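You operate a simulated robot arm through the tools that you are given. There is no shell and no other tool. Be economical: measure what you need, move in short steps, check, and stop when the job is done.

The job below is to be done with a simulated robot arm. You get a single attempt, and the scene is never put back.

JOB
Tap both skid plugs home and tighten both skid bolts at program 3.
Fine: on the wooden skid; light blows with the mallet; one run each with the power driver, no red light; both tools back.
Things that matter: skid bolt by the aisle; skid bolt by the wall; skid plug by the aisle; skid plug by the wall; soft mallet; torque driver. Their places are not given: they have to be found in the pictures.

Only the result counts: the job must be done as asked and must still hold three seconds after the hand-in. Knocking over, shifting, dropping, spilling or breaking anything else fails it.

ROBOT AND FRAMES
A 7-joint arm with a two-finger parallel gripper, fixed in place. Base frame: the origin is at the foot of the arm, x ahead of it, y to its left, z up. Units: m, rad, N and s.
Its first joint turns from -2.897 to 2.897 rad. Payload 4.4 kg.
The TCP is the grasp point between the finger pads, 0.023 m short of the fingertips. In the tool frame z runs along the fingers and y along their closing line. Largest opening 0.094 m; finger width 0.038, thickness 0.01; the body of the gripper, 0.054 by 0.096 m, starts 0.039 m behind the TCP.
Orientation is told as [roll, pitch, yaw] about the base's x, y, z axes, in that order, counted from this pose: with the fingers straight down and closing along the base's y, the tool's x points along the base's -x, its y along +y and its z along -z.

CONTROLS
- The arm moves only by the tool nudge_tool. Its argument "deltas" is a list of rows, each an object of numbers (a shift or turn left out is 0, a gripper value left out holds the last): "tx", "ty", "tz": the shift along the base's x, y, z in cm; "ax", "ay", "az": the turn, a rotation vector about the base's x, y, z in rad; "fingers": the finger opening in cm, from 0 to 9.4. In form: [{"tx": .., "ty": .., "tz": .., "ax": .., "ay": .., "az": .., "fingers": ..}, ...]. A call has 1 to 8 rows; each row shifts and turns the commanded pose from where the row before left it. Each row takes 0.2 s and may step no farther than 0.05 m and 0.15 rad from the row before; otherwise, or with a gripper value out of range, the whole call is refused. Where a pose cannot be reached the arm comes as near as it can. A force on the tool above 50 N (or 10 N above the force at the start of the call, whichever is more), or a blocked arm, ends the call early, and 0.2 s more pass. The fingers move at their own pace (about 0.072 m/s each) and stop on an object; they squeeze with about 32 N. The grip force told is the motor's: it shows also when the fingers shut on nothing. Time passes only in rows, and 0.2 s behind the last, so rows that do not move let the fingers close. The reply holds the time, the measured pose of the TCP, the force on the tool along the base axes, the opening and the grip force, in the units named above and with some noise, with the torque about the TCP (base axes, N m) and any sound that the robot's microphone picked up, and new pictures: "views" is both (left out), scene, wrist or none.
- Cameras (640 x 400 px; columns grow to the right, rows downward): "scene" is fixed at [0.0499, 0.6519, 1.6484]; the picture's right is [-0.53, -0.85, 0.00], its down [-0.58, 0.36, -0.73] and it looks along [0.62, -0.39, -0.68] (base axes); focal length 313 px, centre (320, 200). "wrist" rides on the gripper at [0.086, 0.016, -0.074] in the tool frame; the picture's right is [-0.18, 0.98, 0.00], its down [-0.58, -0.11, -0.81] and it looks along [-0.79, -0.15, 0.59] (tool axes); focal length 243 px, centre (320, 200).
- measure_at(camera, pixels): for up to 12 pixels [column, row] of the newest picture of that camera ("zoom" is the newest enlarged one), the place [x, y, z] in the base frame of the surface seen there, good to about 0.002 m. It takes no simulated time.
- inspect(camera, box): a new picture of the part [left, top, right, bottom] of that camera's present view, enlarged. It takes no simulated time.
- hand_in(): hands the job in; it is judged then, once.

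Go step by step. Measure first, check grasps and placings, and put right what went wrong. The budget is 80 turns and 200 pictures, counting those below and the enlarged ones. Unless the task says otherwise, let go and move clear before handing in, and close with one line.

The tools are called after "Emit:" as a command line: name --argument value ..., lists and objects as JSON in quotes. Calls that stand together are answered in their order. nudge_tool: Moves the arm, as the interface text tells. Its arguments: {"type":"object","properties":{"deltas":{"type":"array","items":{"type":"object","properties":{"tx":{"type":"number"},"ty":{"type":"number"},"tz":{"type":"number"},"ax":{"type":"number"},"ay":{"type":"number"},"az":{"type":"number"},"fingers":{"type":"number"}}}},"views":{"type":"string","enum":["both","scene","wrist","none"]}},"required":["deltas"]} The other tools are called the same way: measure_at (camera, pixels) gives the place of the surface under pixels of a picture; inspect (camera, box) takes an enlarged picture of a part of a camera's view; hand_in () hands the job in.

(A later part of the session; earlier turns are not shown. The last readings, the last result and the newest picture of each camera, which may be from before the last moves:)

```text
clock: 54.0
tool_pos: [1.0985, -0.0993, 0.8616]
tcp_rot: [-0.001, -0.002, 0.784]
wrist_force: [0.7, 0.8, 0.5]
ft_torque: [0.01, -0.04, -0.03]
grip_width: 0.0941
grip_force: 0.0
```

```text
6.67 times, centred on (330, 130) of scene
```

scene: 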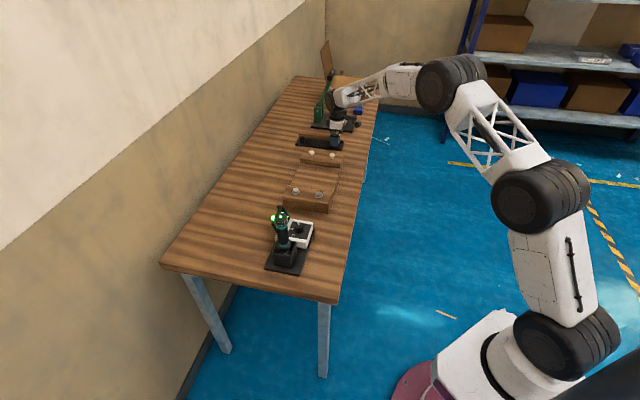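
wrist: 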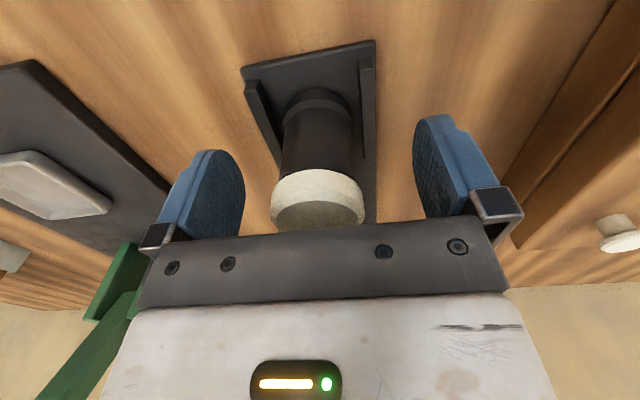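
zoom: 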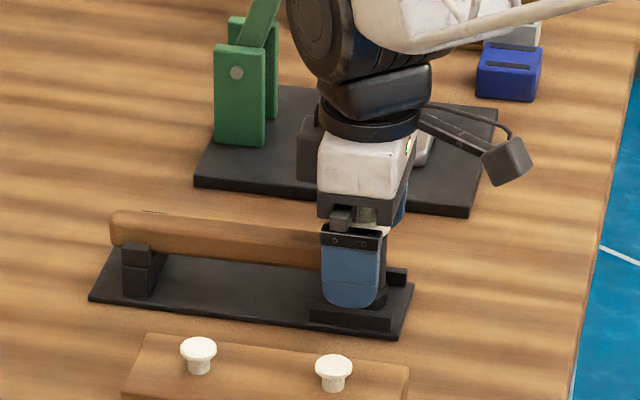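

The wider white cap (z≈0.87–0.884) will be what the pads clamp, so I'll raise the TCP to about 0.871 to centre on it and close.

Emit:
nudge_tool --deltas '[{"tz": 0.9}, {"fingers": 2.5}, {}, {}, {}, {}]' --views "both"

Emit:
inspect --camera "scene" --box '[290, 100, 370, 160]'

```text
clock: 55.4
tool_pos: [1.1, -0.0991, 0.8727]
tcp_rot: [0.0, 0.0, 0.782]
wrist_force: [1.8, -10.3, 9.9]
ft_torque: [-0.35, -0.23, -0.18]
grip_width: 0.0406
grip_force: 32.7
```

scene: 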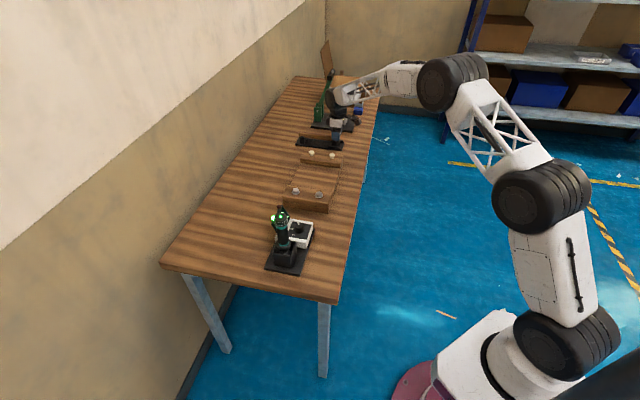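
wrist: 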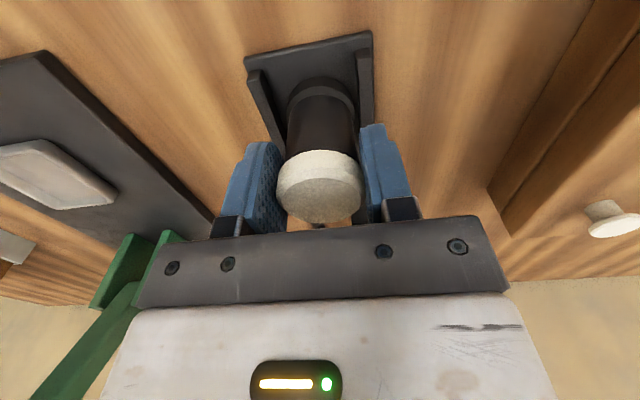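

```text
6.67 times, centred on (330, 130) of scene
```

zoom: 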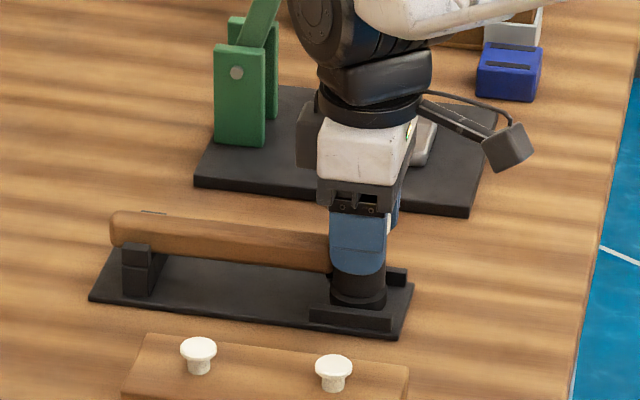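

The cap is gripped at 0.0406. I'll lift straight up slowly and check for handle droop.

Emit:
nudge_tool --deltas '[{"tz": 0.5}, {"tz": 1}, {"tz": 1.5}, {"tz": 2}, {"tz": 2}, {"tz": 2}, {}]' --views "both"

Emit:
inspect --camera "scene" --box '[290, 90, 370, 150]'

```text
clock: 57.0
tool_pos: [1.0976, -0.0969, 0.9626]
tcp_rot: [-0.001, 0.0, 0.785]
wrist_force: [-0.1, 0.3, -4.1]
ft_torque: [-0.1, 0.09, -0.01]
grip_width: 0.0408
grip_force: 31.8
```

scene: 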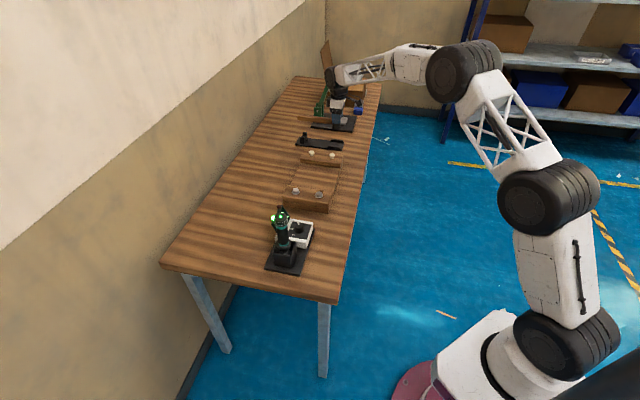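
wrist: 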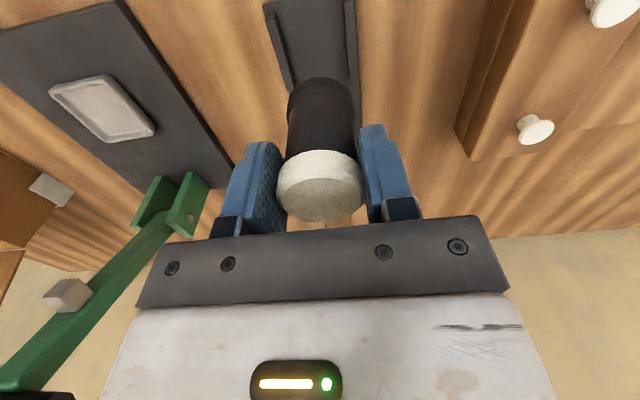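

```text
6.67 times, centred on (330, 120) of scene
```

zoom: 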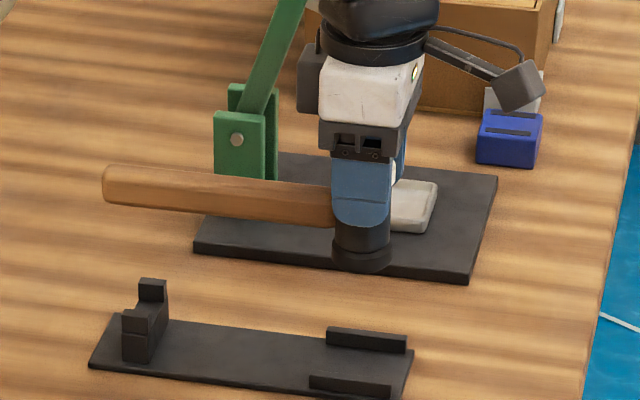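

The mallet is lifted level and steady. I'll measure the head bottom, both plugs, and where the wall runs (handle clearance).

Emit:
measure_at --camera "zoom" --pixels '[[363, 270], [363, 255], [220, 222], [105, 185], [395, 255]]'

Emit:
measure_at --camera "wrist" --pixels '[[535, 128], [519, 130], [553, 126], [537, 140], [612, 8], [480, 158]]'

Emit:
measure_at --camera "scene" --pixels '[[262, 115], [255, 110], [240, 140], [245, 110], [311.8, 151.5], [332, 154.3]]'

```text
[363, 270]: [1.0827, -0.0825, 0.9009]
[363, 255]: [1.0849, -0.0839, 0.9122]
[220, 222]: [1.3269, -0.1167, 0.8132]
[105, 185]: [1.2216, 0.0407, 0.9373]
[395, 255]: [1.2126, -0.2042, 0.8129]
```

```text
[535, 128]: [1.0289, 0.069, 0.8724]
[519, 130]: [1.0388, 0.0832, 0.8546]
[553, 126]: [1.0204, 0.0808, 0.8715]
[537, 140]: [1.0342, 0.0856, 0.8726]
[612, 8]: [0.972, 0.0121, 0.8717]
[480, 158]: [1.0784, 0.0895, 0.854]
```

```text
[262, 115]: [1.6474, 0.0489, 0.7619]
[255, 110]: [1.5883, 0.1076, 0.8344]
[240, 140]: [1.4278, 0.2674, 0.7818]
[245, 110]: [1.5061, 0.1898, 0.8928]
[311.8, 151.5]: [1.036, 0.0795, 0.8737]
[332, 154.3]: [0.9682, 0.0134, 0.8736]
```

The wall is far away, and the head bottom is 0.062 below the TCP, so contact with a cap (0.873) comes at TCP z≈0.935. I'll move over the wall plug (1.028,0.079).

Emit:
nudge_tool --deltas '[{"tx": -1.74, "ty": 4.4, "tz": 0.55}, {"tx": -1.74, "ty": 4.4, "tz": 0.55}, {"tx": -1.74, "ty": 4.4, "tz": 0.55}, {"tx": -1.74, "ty": 4.4, "tz": 0.55}, {}, {}]' --views "both"

Emit:
inspect --camera "scene" --box '[280, 115, 360, 175]'

```text
clock: 58.4
tool_pos: [1.0281, 0.0783, 0.9825]
tcp_rot: [0.001, -0.001, 0.783]
wrist_force: [0.0, 0.4, -5.3]
ft_torque: [-0.13, 0.13, -0.01]
grip_width: 0.0408
grip_force: 32.0
```

scene: 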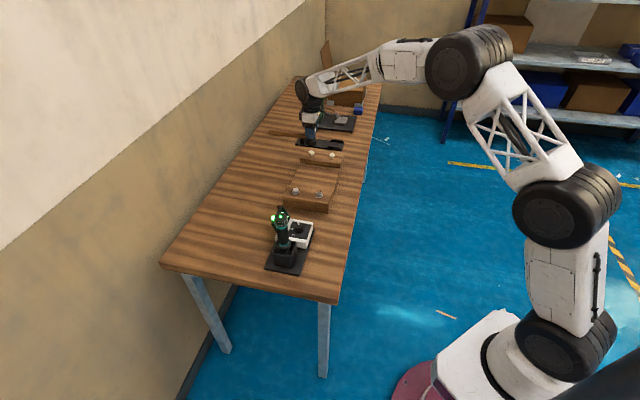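
wrist: 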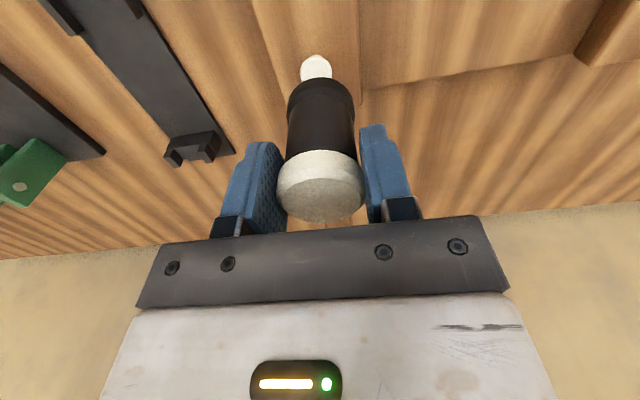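

```text
6.67 times, centred on (320, 145) of scene
```

zoom: 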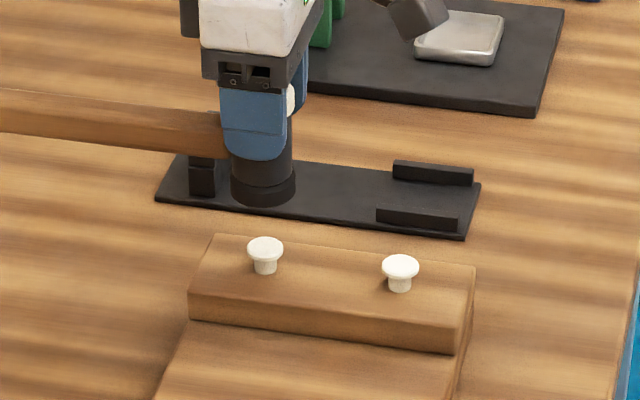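

The wrist view (plug at col 315 vs axis 320) and the scene both say to shift (+2,-3) mm. I'll do that, lower to 1 cm above the cap and give one light trial tap.

Emit:
nudge_tool --deltas '[{"tx": 0.2, "ty": -0.3}, {"tz": -2}, {"tz": -1.7}, {}]' --views "both"

Emit:
inspect --camera "scene" --box '[290, 130, 350, 175]'

```text
clock: 59.4
tool_pos: [1.0309, 0.0741, 0.9448]
tcp_rot: [-0.001, 0.0, 0.783]
wrist_force: [-0.4, 0.4, -5.1]
ft_torque: [-0.12, 0.13, 0.0]
grip_width: 0.041
grip_force: 31.9
```

scene: 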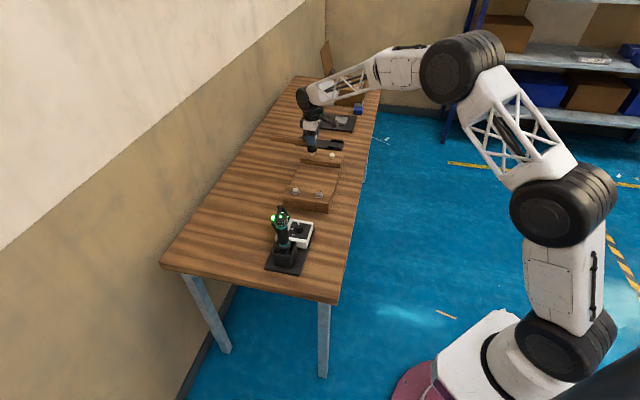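
wrist: 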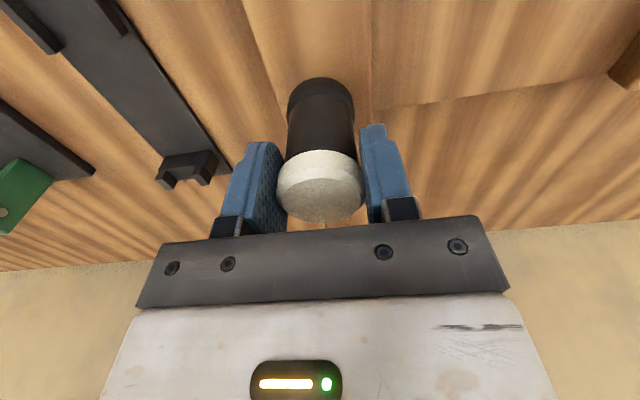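

```text
8.89 times, centred on (320, 152) of scene
```

zoom: 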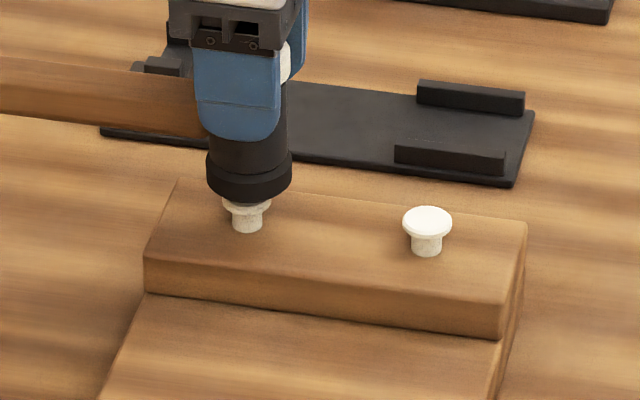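

The head sits right above the wall plug (zoom 248,190). One light trial tap now.

Emit:
nudge_tool --deltas '[{"tz": -1.6}, {"tz": 1.6}, {}]' --views "scene"

Emit:
inspect --camera "scene" --box '[290, 130, 350, 175]'

```text
clock: 60.2
tool_pos: [1.0325, 0.0741, 0.9449]
tcp_rot: [0.0, 0.001, 0.783]
wrist_force: [0.2, -0.8, -5.1]
ft_torque: [-0.11, 0.11, -0.03]
grip_width: 0.0408
grip_force: 31.7
```

scene: 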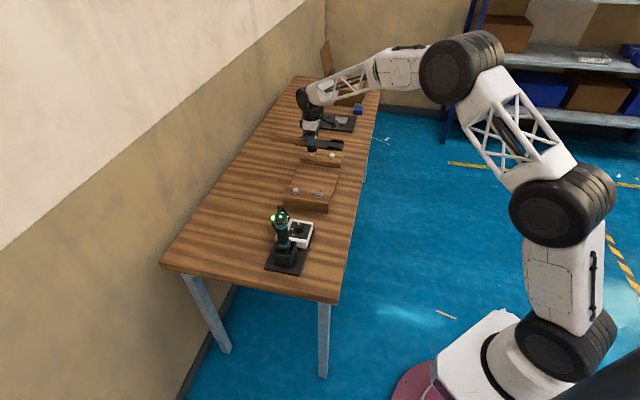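

```text
8.89 times, centred on (320, 152) of scene
```

zoom: 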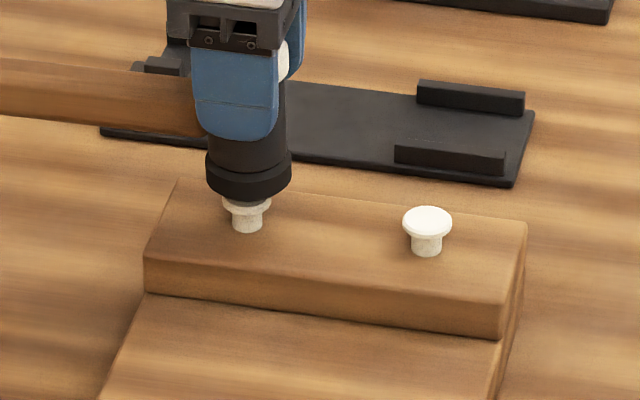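

No contact sound and the plug looks unchanged — the quick dip probably fell short. I'll tap a little deeper.

Emit:
nudge_tool --deltas '[{"tz": -2.2}, {"tz": 2.2}, {}]' --views "scene"

Emit:
inspect --camera "scene" --box '[290, 130, 350, 175]'

```text
clock: 60.6
tool_pos: [1.0314, 0.0758, 0.9371]
tcp_rot: [-0.003, -0.006, 0.784]
wrist_force: [-1.7, -1.0, 3.8]
ft_torque: [-0.05, 0.16, 0.02]
grip_width: 0.041
grip_force: 31.7
stopped in row 2: the force on the tool passed its limit at 58 N (the readings are from after the stop); the commanded pose is now the measured one
```

scene: 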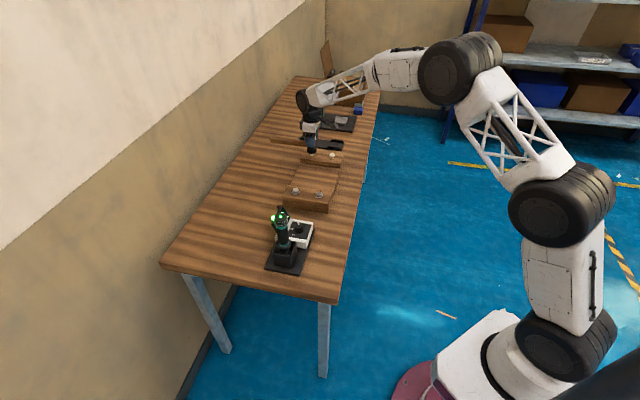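

```text
8.89 times, centred on (320, 152) of scene
```

zoom: 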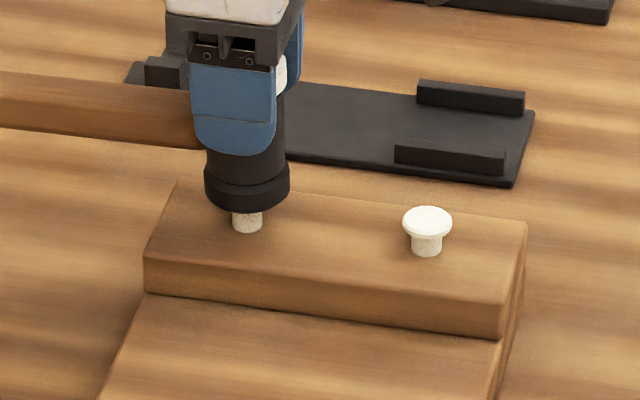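

The tap hit (58 N peak). I'll rise to see whether the plug went in and whether the head slipped in the grip.

Emit:
nudge_tool --deltas '[{"tz": 1.5}, {"tz": 1.5}, {}]' --views "both"

Emit:
inspect --camera "scene" --box '[290, 130, 350, 175]'

```text
clock: 61.4
tool_pos: [1.032, 0.076, 0.9662]
tcp_rot: [-0.003, -0.006, 0.783]
wrist_force: [0.5, 0.3, -6.0]
ft_torque: [-0.1, 0.12, 0.01]
grip_width: 0.0407
grip_force: 32.3
```

scene: 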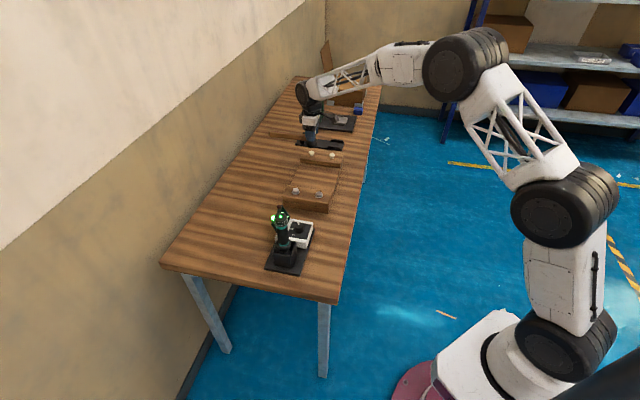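
wrist: 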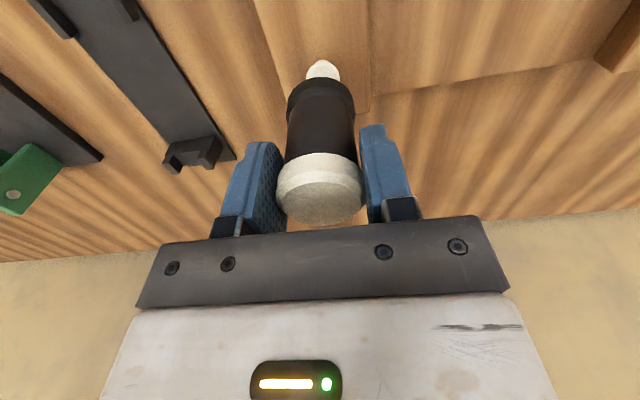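

```text
8.89 times, centred on (320, 152) of scene
```

zoom: 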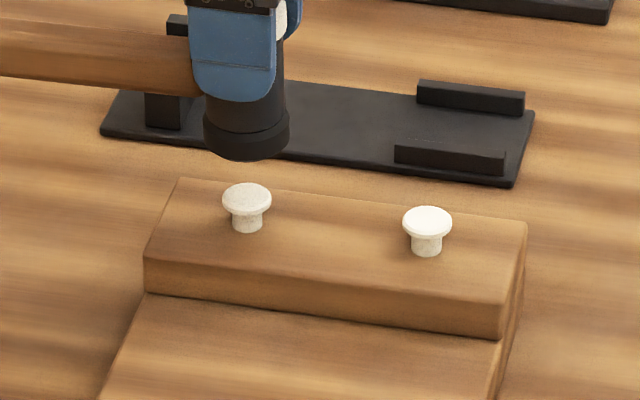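

I'll measure both caps to see if the wall plug moved at all.

Emit:
measure_at --camera "zoom" --pixels '[[246, 195], [246, 205], [427, 217], [427, 226], [248, 225], [427, 250], [246, 158], [246, 145]]'

```text
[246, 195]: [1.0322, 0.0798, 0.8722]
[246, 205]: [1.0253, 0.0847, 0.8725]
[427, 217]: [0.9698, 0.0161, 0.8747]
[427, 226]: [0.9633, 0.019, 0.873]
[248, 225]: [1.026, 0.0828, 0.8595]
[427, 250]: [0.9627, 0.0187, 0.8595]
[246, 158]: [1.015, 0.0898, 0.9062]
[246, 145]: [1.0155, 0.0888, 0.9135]
```

The wall plug moved perhaps 1 mm. I'll give a somewhat livelier tap: start 2 cm above and command a 3.5 cm dip with an immediate return.

Emit:
nudge_tool --deltas '[{"ty": 0.2, "tz": -1.3}, {}, {"tz": -3.5}, {"tz": 3.5}, {}]' --views "none"

Emit:
nudge_tool --deltas '[{"tz": 1.5}, {"tz": 1.5}, {}]' --views "both"

Emit:
inspect --camera "scene" --box '[290, 130, 350, 175]'

```text
clock: 62.3
tool_pos: [1.0337, 0.0788, 0.9309]
tcp_rot: [-0.01, -0.011, 0.784]
wrist_force: [-1.3, 0.6, 4.2]
ft_torque: [-0.01, 0.18, 0.03]
grip_width: 0.0409
grip_force: 31.7
stopped in row 4: the force on the tool passed its limit at 52 N (the readings are from after the stop); the commanded pose is now the measured one
```

```text
clock: 63.1
tool_pos: [1.0341, 0.0794, 0.9595]
tcp_rot: [-0.007, -0.011, 0.784]
wrist_force: [-0.6, -1.0, -4.7]
ft_torque: [-0.12, 0.08, -0.01]
grip_width: 0.0408
grip_force: 32.0
```

scene: 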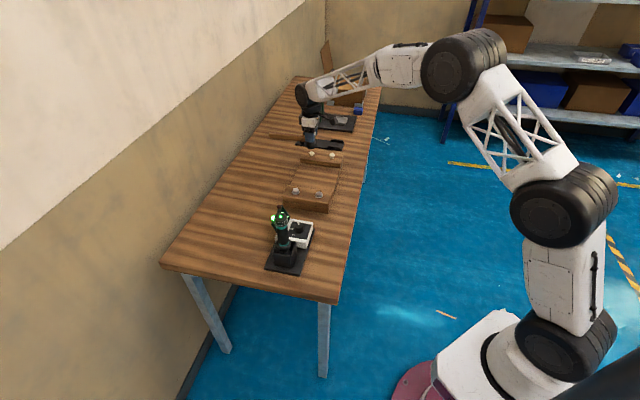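
wrist: 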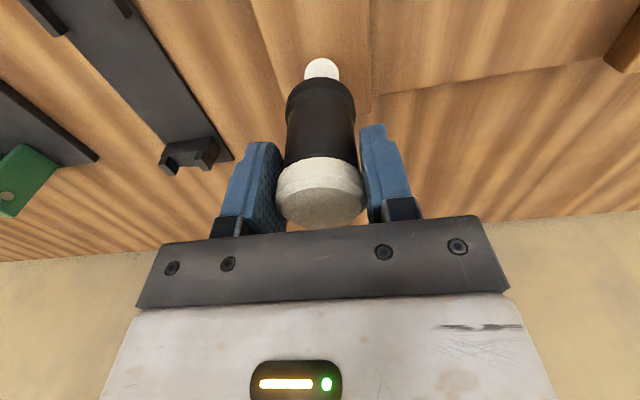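

```text
8.89 times, centred on (320, 152) of scene
```

zoom: 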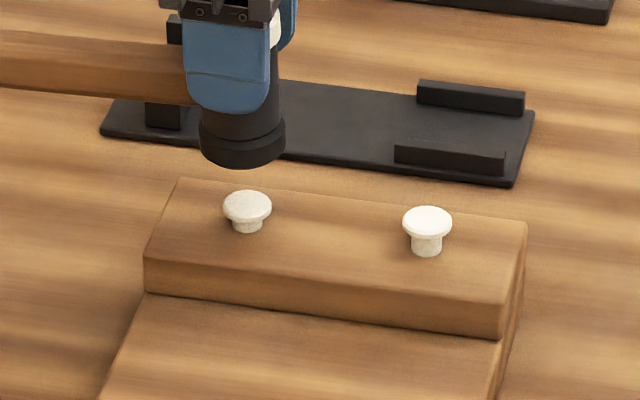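

The wall plug dropped about 5 mm. I'll re-centre slightly and repeat the same light blow.

Emit:
nudge_tool --deltas '[{"tx": -0.25, "tz": -1.2}, {}, {"tz": -3.5}, {"tz": 3.5}, {}]' --views "none"

Emit:
nudge_tool --deltas '[{"tz": 1.5}, {"tz": 1.5}, {}]' --views "both"

Emit:
inspect --camera "scene" --box '[290, 130, 350, 175]'

```text
clock: 64.3
tool_pos: [1.0318, 0.0768, 0.9478]
tcp_rot: [-0.008, -0.012, 0.783]
wrist_force: [0.6, 0.3, -5.2]
ft_torque: [-0.11, 0.09, -0.04]
grip_width: 0.0408
grip_force: 32.5
```

```text
clock: 65.1
tool_pos: [1.0307, 0.0793, 0.9781]
tcp_rot: [-0.008, -0.009, 0.784]
wrist_force: [-0.2, -0.3, -4.1]
ft_torque: [-0.13, 0.07, 0.02]
grip_width: 0.0406
grip_force: 31.6
```

scene: 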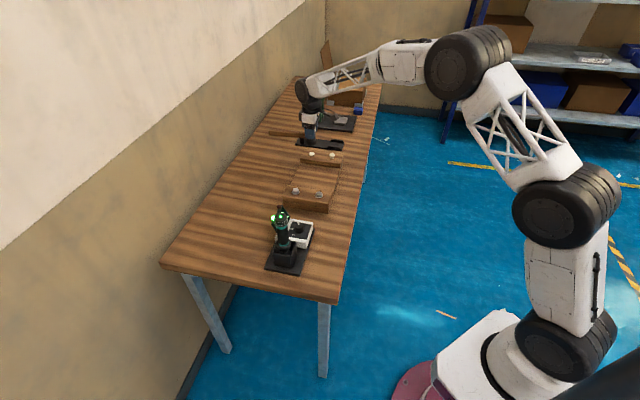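
wrist: 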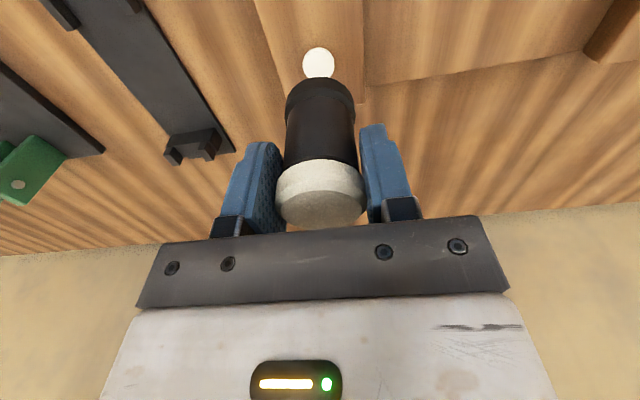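

```text
8.89 times, centred on (320, 152) of scene
```

zoom: 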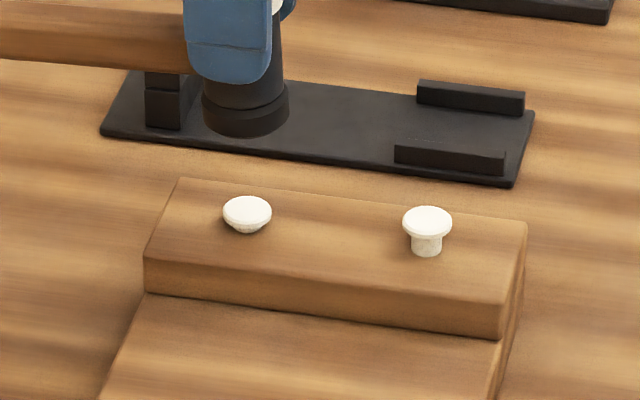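

Another ~4 mm; a sliver of stem (zoom 247,230) remains. One more equal blow.

Emit:
nudge_tool --deltas '[{"tz": -2}, {"tz": -1.5}, {}, {"tz": -3.3}, {"tz": 3.3}, {}]' --views "none"

Emit:
nudge_tool --deltas '[{"tz": 1.5}, {"tz": 2}, {}]' --views "both"

Emit:
inspect --camera "scene" --box '[290, 130, 350, 175]'

```text
clock: 66.5
tool_pos: [1.0325, 0.0785, 0.9435]
tcp_rot: [-0.006, -0.012, 0.783]
wrist_force: [0.6, 0.7, -5.6]
ft_torque: [-0.1, 0.1, -0.01]
grip_width: 0.041
grip_force: 32.1
```

```text
clock: 67.3
tool_pos: [1.0323, 0.0794, 0.9796]
tcp_rot: [-0.008, -0.01, 0.785]
wrist_force: [-1.0, -0.2, -4.2]
ft_torque: [-0.08, 0.14, 0.02]
grip_width: 0.041
grip_force: 31.7
```

scene: 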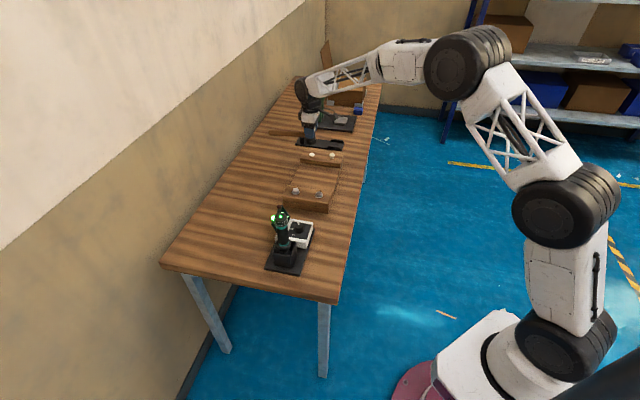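
wrist: 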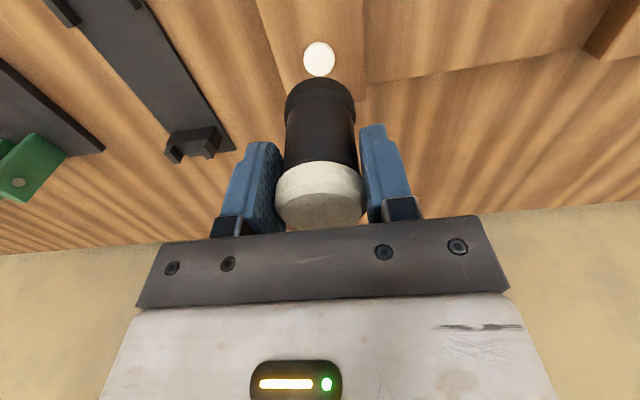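

```text
8.89 times, centred on (320, 152) of scene
```

zoom: 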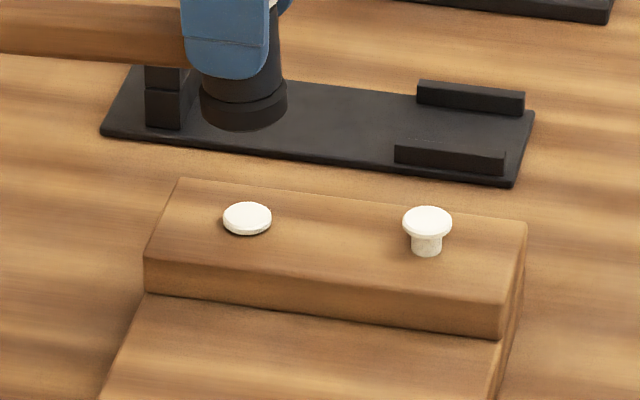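

The cap now looks flat on the wood. I'll zoom and measure to confirm it is home.

Emit:
inspect --camera "scene" --box '[302, 145, 322, 162]'

Emit:
measure_at --camera "wrist" --pixels '[[319, 58], [319, 46], [309, 58], [330, 58], [340, 40], [290, 50]]'

Emit:
inspect --camera "wrist" --box '[295, 35, 345, 85]'

```text
16.00 times, centred on (312, 154) of scene
```

zoom: 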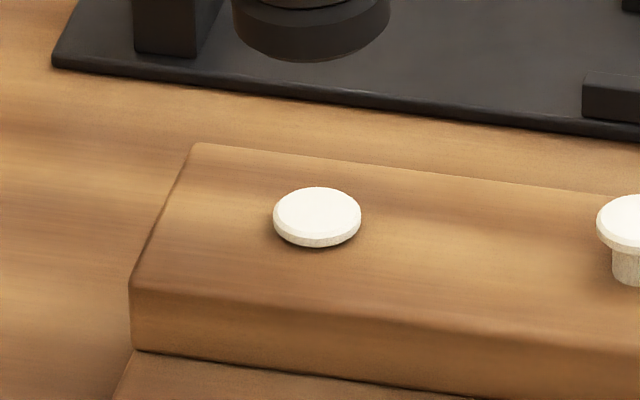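

```text
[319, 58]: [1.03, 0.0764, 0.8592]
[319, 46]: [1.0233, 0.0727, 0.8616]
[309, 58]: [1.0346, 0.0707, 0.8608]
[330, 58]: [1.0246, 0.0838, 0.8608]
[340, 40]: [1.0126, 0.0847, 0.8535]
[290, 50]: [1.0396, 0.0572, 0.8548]
```

```text
8.00 times, centred on (320, 60) of wrist
```

zoom: 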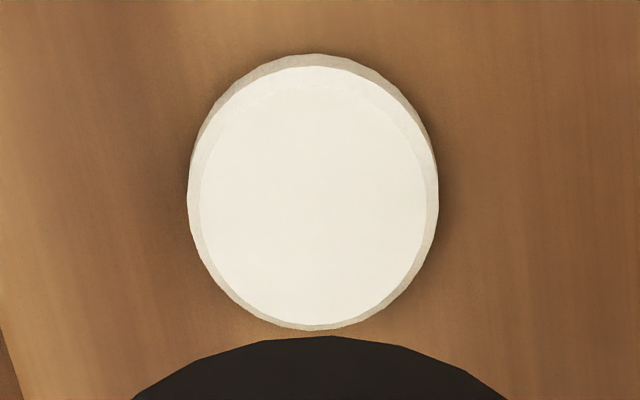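

Cap top is at 0.8605 over wood at 0.8545 — nearly or fully home. One more equally light blow will make sure; then I compare.

Emit:
nudge_tool --deltas '[{"tz": -2}, {"tz": -1.9}, {}, {"tz": -3.2}, {"tz": 3.2}, {}]' --views "none"

Emit:
nudge_tool --deltas '[{"tz": 2}, {"tz": 2}, {}]' --views "both"

Emit:
inspect --camera "scene" --box '[302, 145, 322, 162]'

```text
clock: 68.3
tool_pos: [1.0342, 0.0794, 0.9175]
tcp_rot: [-0.014, -0.017, 0.784]
wrist_force: [-3.8, 2.0, 6.0]
ft_torque: [0.11, 0.26, 0.05]
grip_width: 0.0408
grip_force: 32.0
stopped in row 5: the force on the tool passed its limit at 68 N (the readings are from after the stop); the commanded pose is now the measured one
```

```text
clock: 69.1
tool_pos: [1.0352, 0.0775, 0.957]
tcp_rot: [-0.011, -0.016, 0.782]
wrist_force: [-1.0, 0.7, -5.8]
ft_torque: [-0.1, 0.1, 0.04]
grip_width: 0.041
grip_force: 32.3
```

scene: 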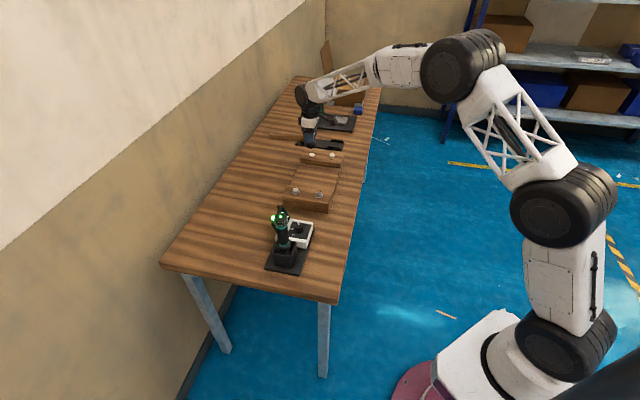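
wrist: 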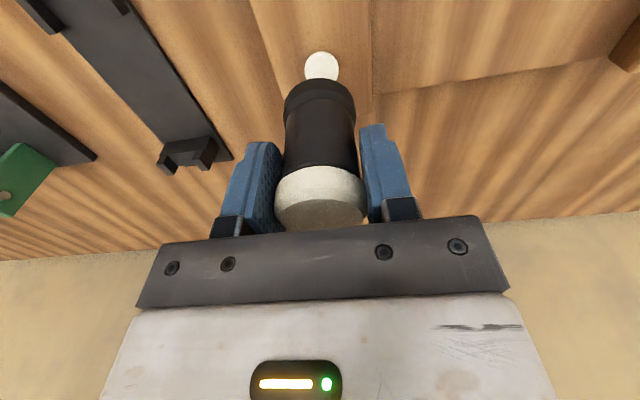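

```text
16.00 times, centred on (312, 154) of scene
```

zoom: 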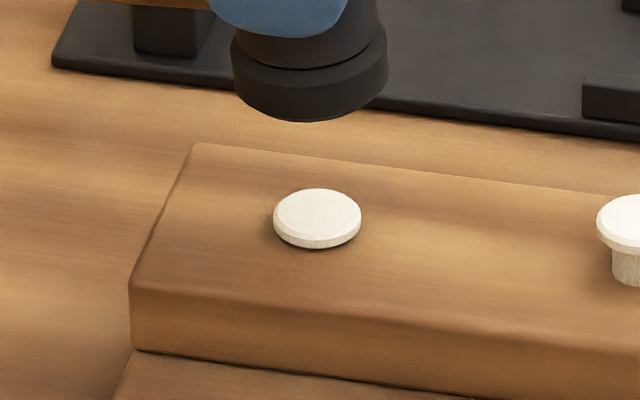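

It settled a last half-millimetre and stopped hard (68 N): the wall plug is home. I'll level the tool and move over the aisle plug (0.9665,0.015).

Emit:
nudge_tool --deltas '[{"tz": 1, "ax": 0.011, "ay": 0.015}, {"tx": -3.4, "ty": -3.1}, {"tx": -3.4, "ty": -3.1}, {}, {}]' --views "both"

Emit:
inspect --camera "scene" --box '[295, 125, 355, 170]'

```text
clock: 70.3
tool_pos: [0.9656, 0.0182, 0.9681]
tcp_rot: [0.007, -0.014, 0.784]
wrist_force: [0.3, -0.8, -4.2]
ft_torque: [-0.13, 0.14, 0.02]
grip_width: 0.0409
grip_force: 32.0
```

scene: 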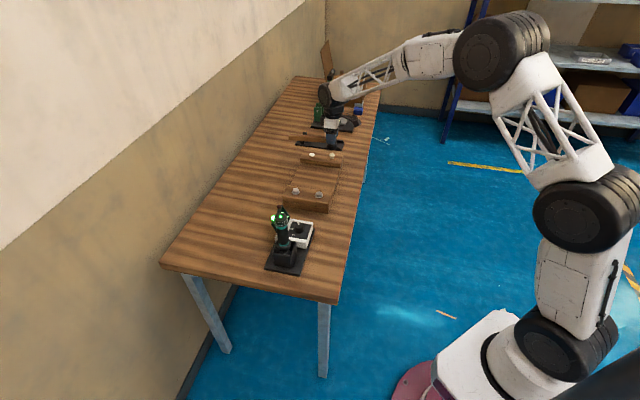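
wrist: 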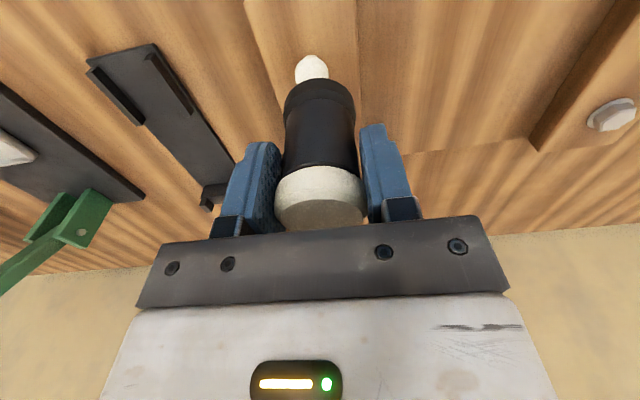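

```text
8.89 times, centred on (325, 148) of scene
```

zoom: 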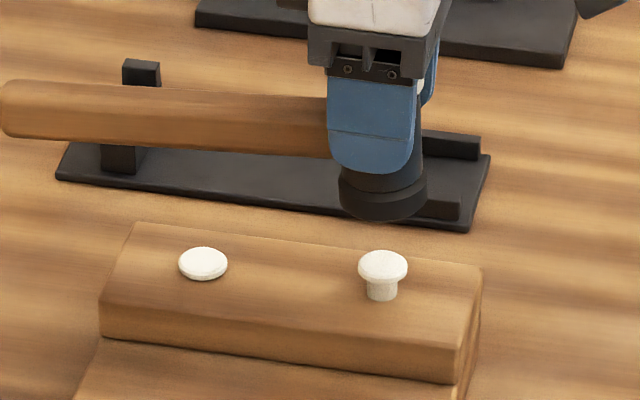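

The tool is close; the wrist view (plug col 311) asks for a shift of about (+2.5,-3) mm. I'll level, shift, and give the first light blow from 2 cm above.

Emit:
nudge_tool --deltas '[{"tx": 0.25, "ty": -0.3, "ax": -0.015, "ay": 0.005}, {"tz": -1.4}, {}]' --views "both"

Emit:
inspect --camera "scene" --box '[295, 125, 355, 170]'

```text
clock: 71.1
tool_pos: [0.97, 0.0147, 0.953]
tcp_rot: [-0.001, 0.002, 0.783]
wrist_force: [-0.4, -0.4, -3.8]
ft_torque: [-0.09, 0.08, 0.02]
grip_width: 0.0408
grip_force: 31.5
```

scene: 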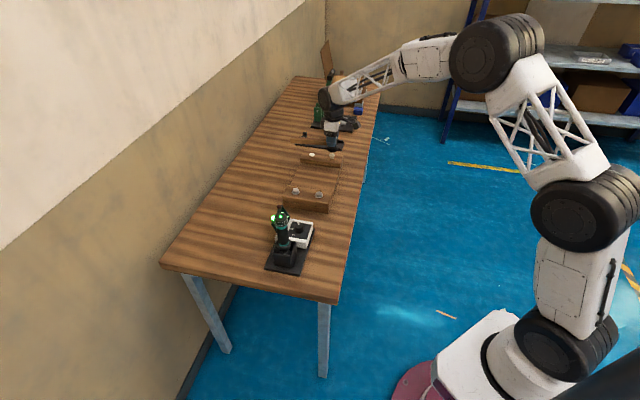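
wrist: 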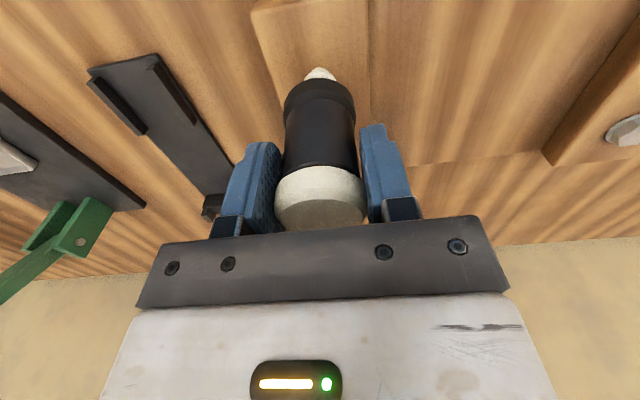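

```text
8.89 times, centred on (325, 148) of scene
```

zoom: 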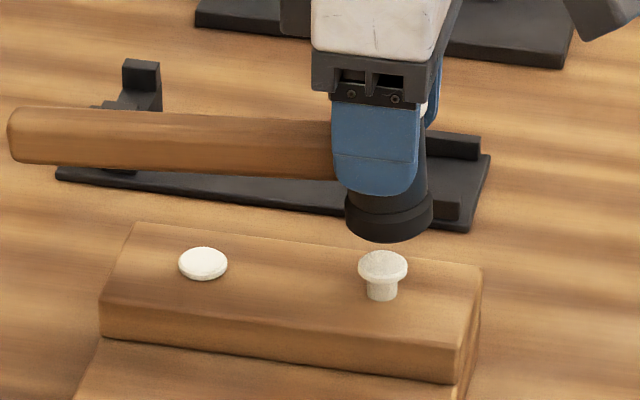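

Aligned within ~2 mm (head radius 19 mm). First blow on the aisle plug, same strength as before.

Emit:
nudge_tool --deltas '[{"ty": 0.15, "tz": -0.3}, {}, {"tz": -3.5}, {"tz": 3.5}, {}]' --views "none"

Emit:
nudge_tool --deltas '[{"tz": 1.5}, {}]' --views "scene"

Emit:
inspect --camera "scene" --box '[295, 125, 355, 170]'

```text
clock: 72.3
tool_pos: [0.9692, 0.0141, 0.9518]
tcp_rot: [0.001, 0.004, 0.783]
wrist_force: [-0.6, -0.5, -4.8]
ft_torque: [-0.08, 0.08, -0.01]
grip_width: 0.0409
grip_force: 32.1
```

```text
clock: 72.9
tool_pos: [0.9698, 0.0148, 0.9667]
tcp_rot: [0.001, 0.002, 0.784]
wrist_force: [0.8, 0.8, -4.7]
ft_torque: [-0.12, 0.09, 0.02]
grip_width: 0.0408
grip_force: 31.7
```

scene: 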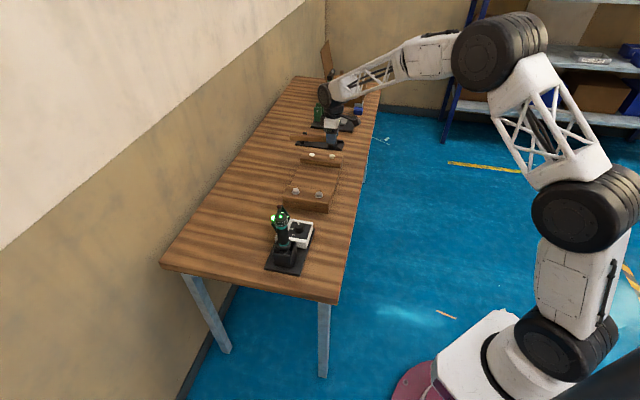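

```text
8.89 times, centred on (325, 148) of scene
```

zoom: 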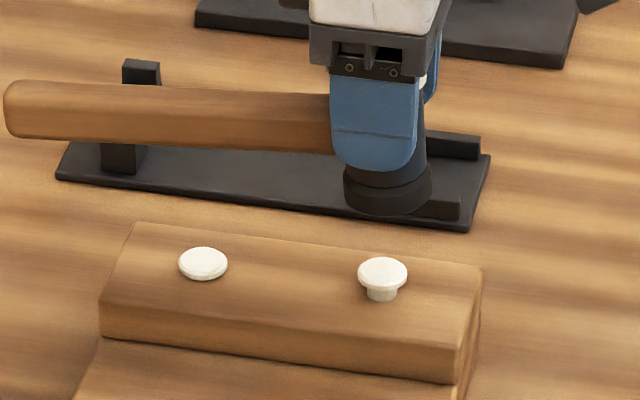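

It went in ~4 mm. Second blow, starting 4 mm lower.

Emit:
nudge_tool --deltas '[{"ty": 0.1, "tz": -2}, {}, {"tz": -3.5}, {"tz": 3.5}, {}]' --views "none"

Emit:
nudge_tool --deltas '[{"tz": 1.8}, {}]' --views "scene"

Emit:
inspect --camera "scene" --box '[295, 125, 355, 170]'

```text
clock: 74.1
tool_pos: [0.97, 0.0149, 0.9496]
tcp_rot: [-0.001, 0.004, 0.783]
wrist_force: [-1.0, 0.4, -5.6]
ft_torque: [-0.1, 0.12, 0.01]
grip_width: 0.0411
grip_force: 31.6
```

```text
clock: 74.7
tool_pos: [0.9705, 0.0144, 0.9649]
tcp_rot: [0.0, 0.001, 0.783]
wrist_force: [0.1, -0.2, -5.5]
ft_torque: [-0.1, 0.13, -0.04]
grip_width: 0.0407
grip_force: 31.9
```

scene: 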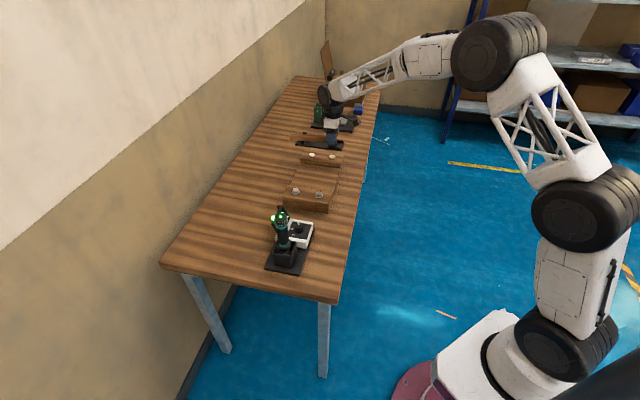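

```text
8.89 times, centred on (325, 148) of scene
```

zoom: 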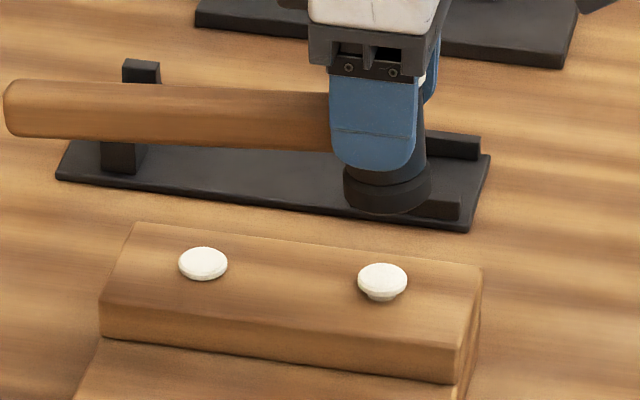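

A bit of stem remains (zoom 383,297). Third blow, starting lower again.

Emit:
nudge_tool --deltas '[{"tz": -2.3}, {}, {"tz": -3.5}, {"tz": 3.5}, {}]' --views "none"

Emit:
nudge_tool --deltas '[{"tz": 2}, {}]' --views "scene"

Emit:
inspect --camera "scene" --box '[310, 140, 340, 165]'

```text
clock: 75.9
tool_pos: [0.9701, 0.0154, 0.9411]
tcp_rot: [0.0, 0.001, 0.783]
wrist_force: [-0.8, 0.8, -5.0]
ft_torque: [-0.11, 0.08, 0.0]
grip_width: 0.0409
grip_force: 31.9
```

```text
clock: 76.5
tool_pos: [0.9701, 0.0161, 0.9595]
tcp_rot: [0.0, 0.002, 0.783]
wrist_force: [-0.3, 0.1, -4.7]
ft_torque: [-0.09, 0.12, 0.02]
grip_width: 0.0408
grip_force: 32.0
```

scene: 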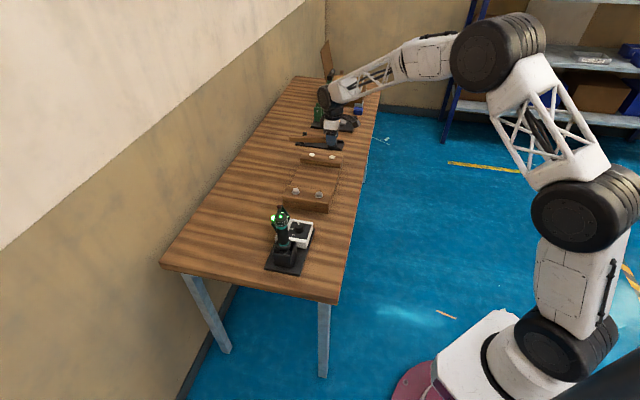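

```text
16.00 times, centred on (325, 152) of scene
```

zoom: 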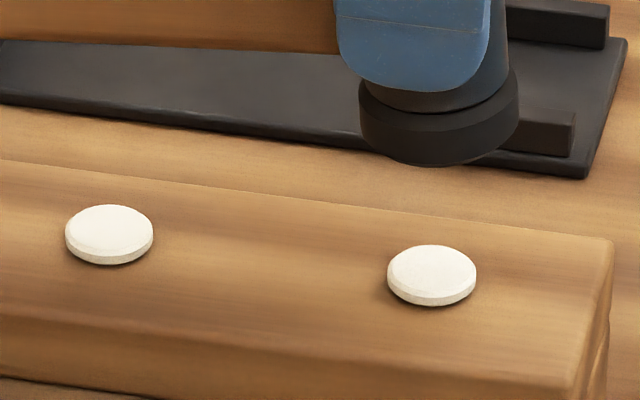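

The aisle plug is nearly identical to the wall one before its final tap. One last equal blow.

Emit:
nudge_tool --deltas '[{"tz": -2.2}, {}, {"tz": -3.3}, {"tz": 3.3}, {}]' --views "none"

Emit:
nudge_tool --deltas '[{"tz": 3}, {"tz": 2}, {}]' --views "both"

Emit:
inspect --camera "scene" --box '[310, 140, 340, 165]'

```text
clock: 77.7
tool_pos: [0.9697, 0.0161, 0.9382]
tcp_rot: [0.0, 0.002, 0.784]
wrist_force: [0.3, 0.1, -4.6]
ft_torque: [-0.13, 0.13, 0.0]
grip_width: 0.0407
grip_force: 31.9
```

```text
clock: 78.5
tool_pos: [0.9699, 0.0155, 0.9891]
tcp_rot: [0.001, 0.002, 0.784]
wrist_force: [-0.4, 0.4, -4.4]
ft_torque: [-0.13, 0.07, 0.0]
grip_width: 0.041
grip_force: 31.9
```

scene: 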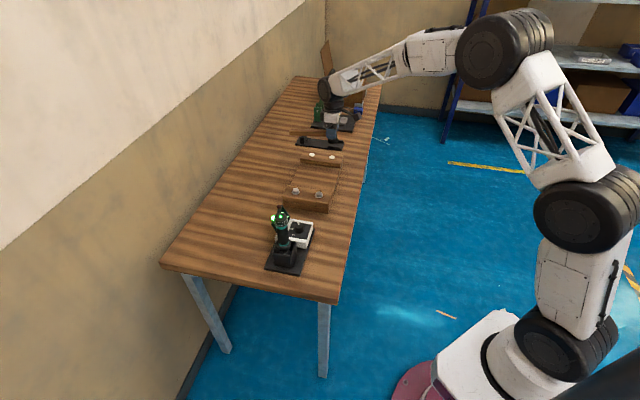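
wrist: 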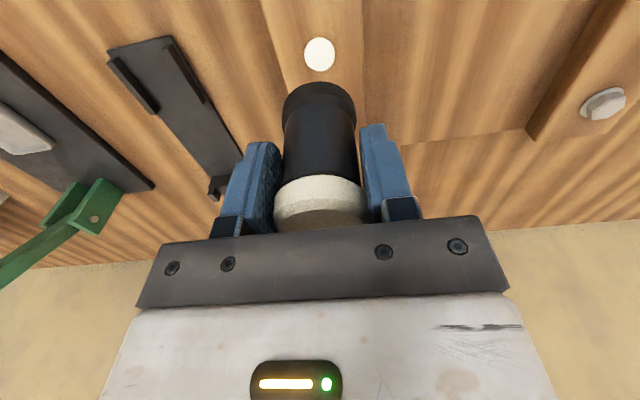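

```text
16.00 times, centred on (325, 152) of scene
```

zoom: 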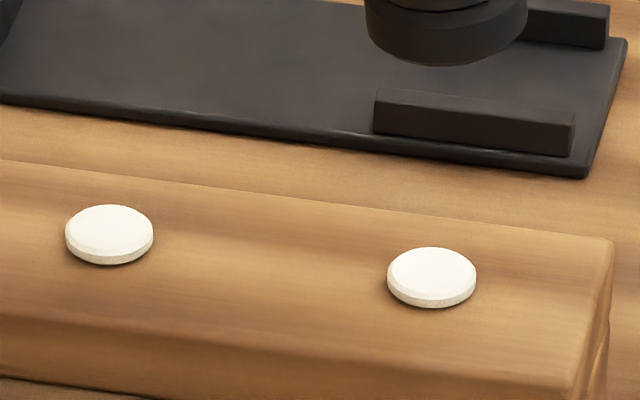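

Both caps look alike now. I'll measure both cap tops against the wood.

Emit:
measure_at --camera "zoom" --pixels '[[109, 228], [100, 235], [118, 235], [432, 270], [422, 278], [440, 278], [200, 250], [330, 270], [109, 257], [432, 300]]'

Emit:
measure_at --camera "wrist" --pixels '[[319, 54], [315, 48], [324, 48], [319, 62], [345, 55], [290, 55]]'

Emit:
inspect --camera "wrist" --box '[300, 30, 340, 75]'

```text
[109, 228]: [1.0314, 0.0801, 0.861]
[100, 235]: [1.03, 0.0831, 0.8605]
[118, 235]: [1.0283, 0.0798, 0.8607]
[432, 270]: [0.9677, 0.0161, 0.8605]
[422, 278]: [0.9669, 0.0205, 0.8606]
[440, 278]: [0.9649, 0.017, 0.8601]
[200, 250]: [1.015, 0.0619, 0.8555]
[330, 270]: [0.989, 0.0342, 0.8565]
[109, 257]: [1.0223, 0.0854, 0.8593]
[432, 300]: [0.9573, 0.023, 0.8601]
```

```text
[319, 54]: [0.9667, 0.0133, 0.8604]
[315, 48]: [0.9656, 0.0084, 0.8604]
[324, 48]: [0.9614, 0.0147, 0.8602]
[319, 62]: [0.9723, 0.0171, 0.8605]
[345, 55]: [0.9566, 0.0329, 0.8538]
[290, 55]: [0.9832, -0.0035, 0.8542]
```

```text
8.89 times, centred on (320, 52) of wrist
5 turns are left
```

zoom: 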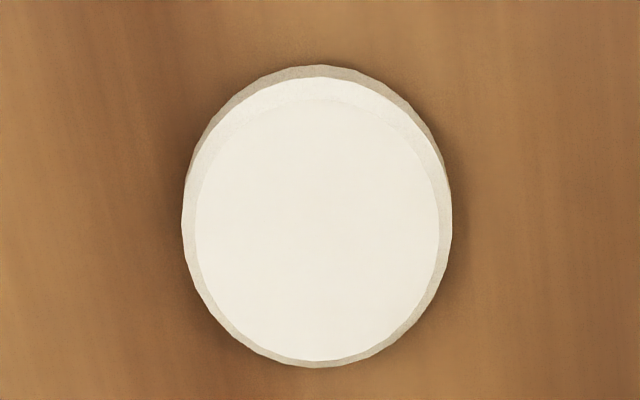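

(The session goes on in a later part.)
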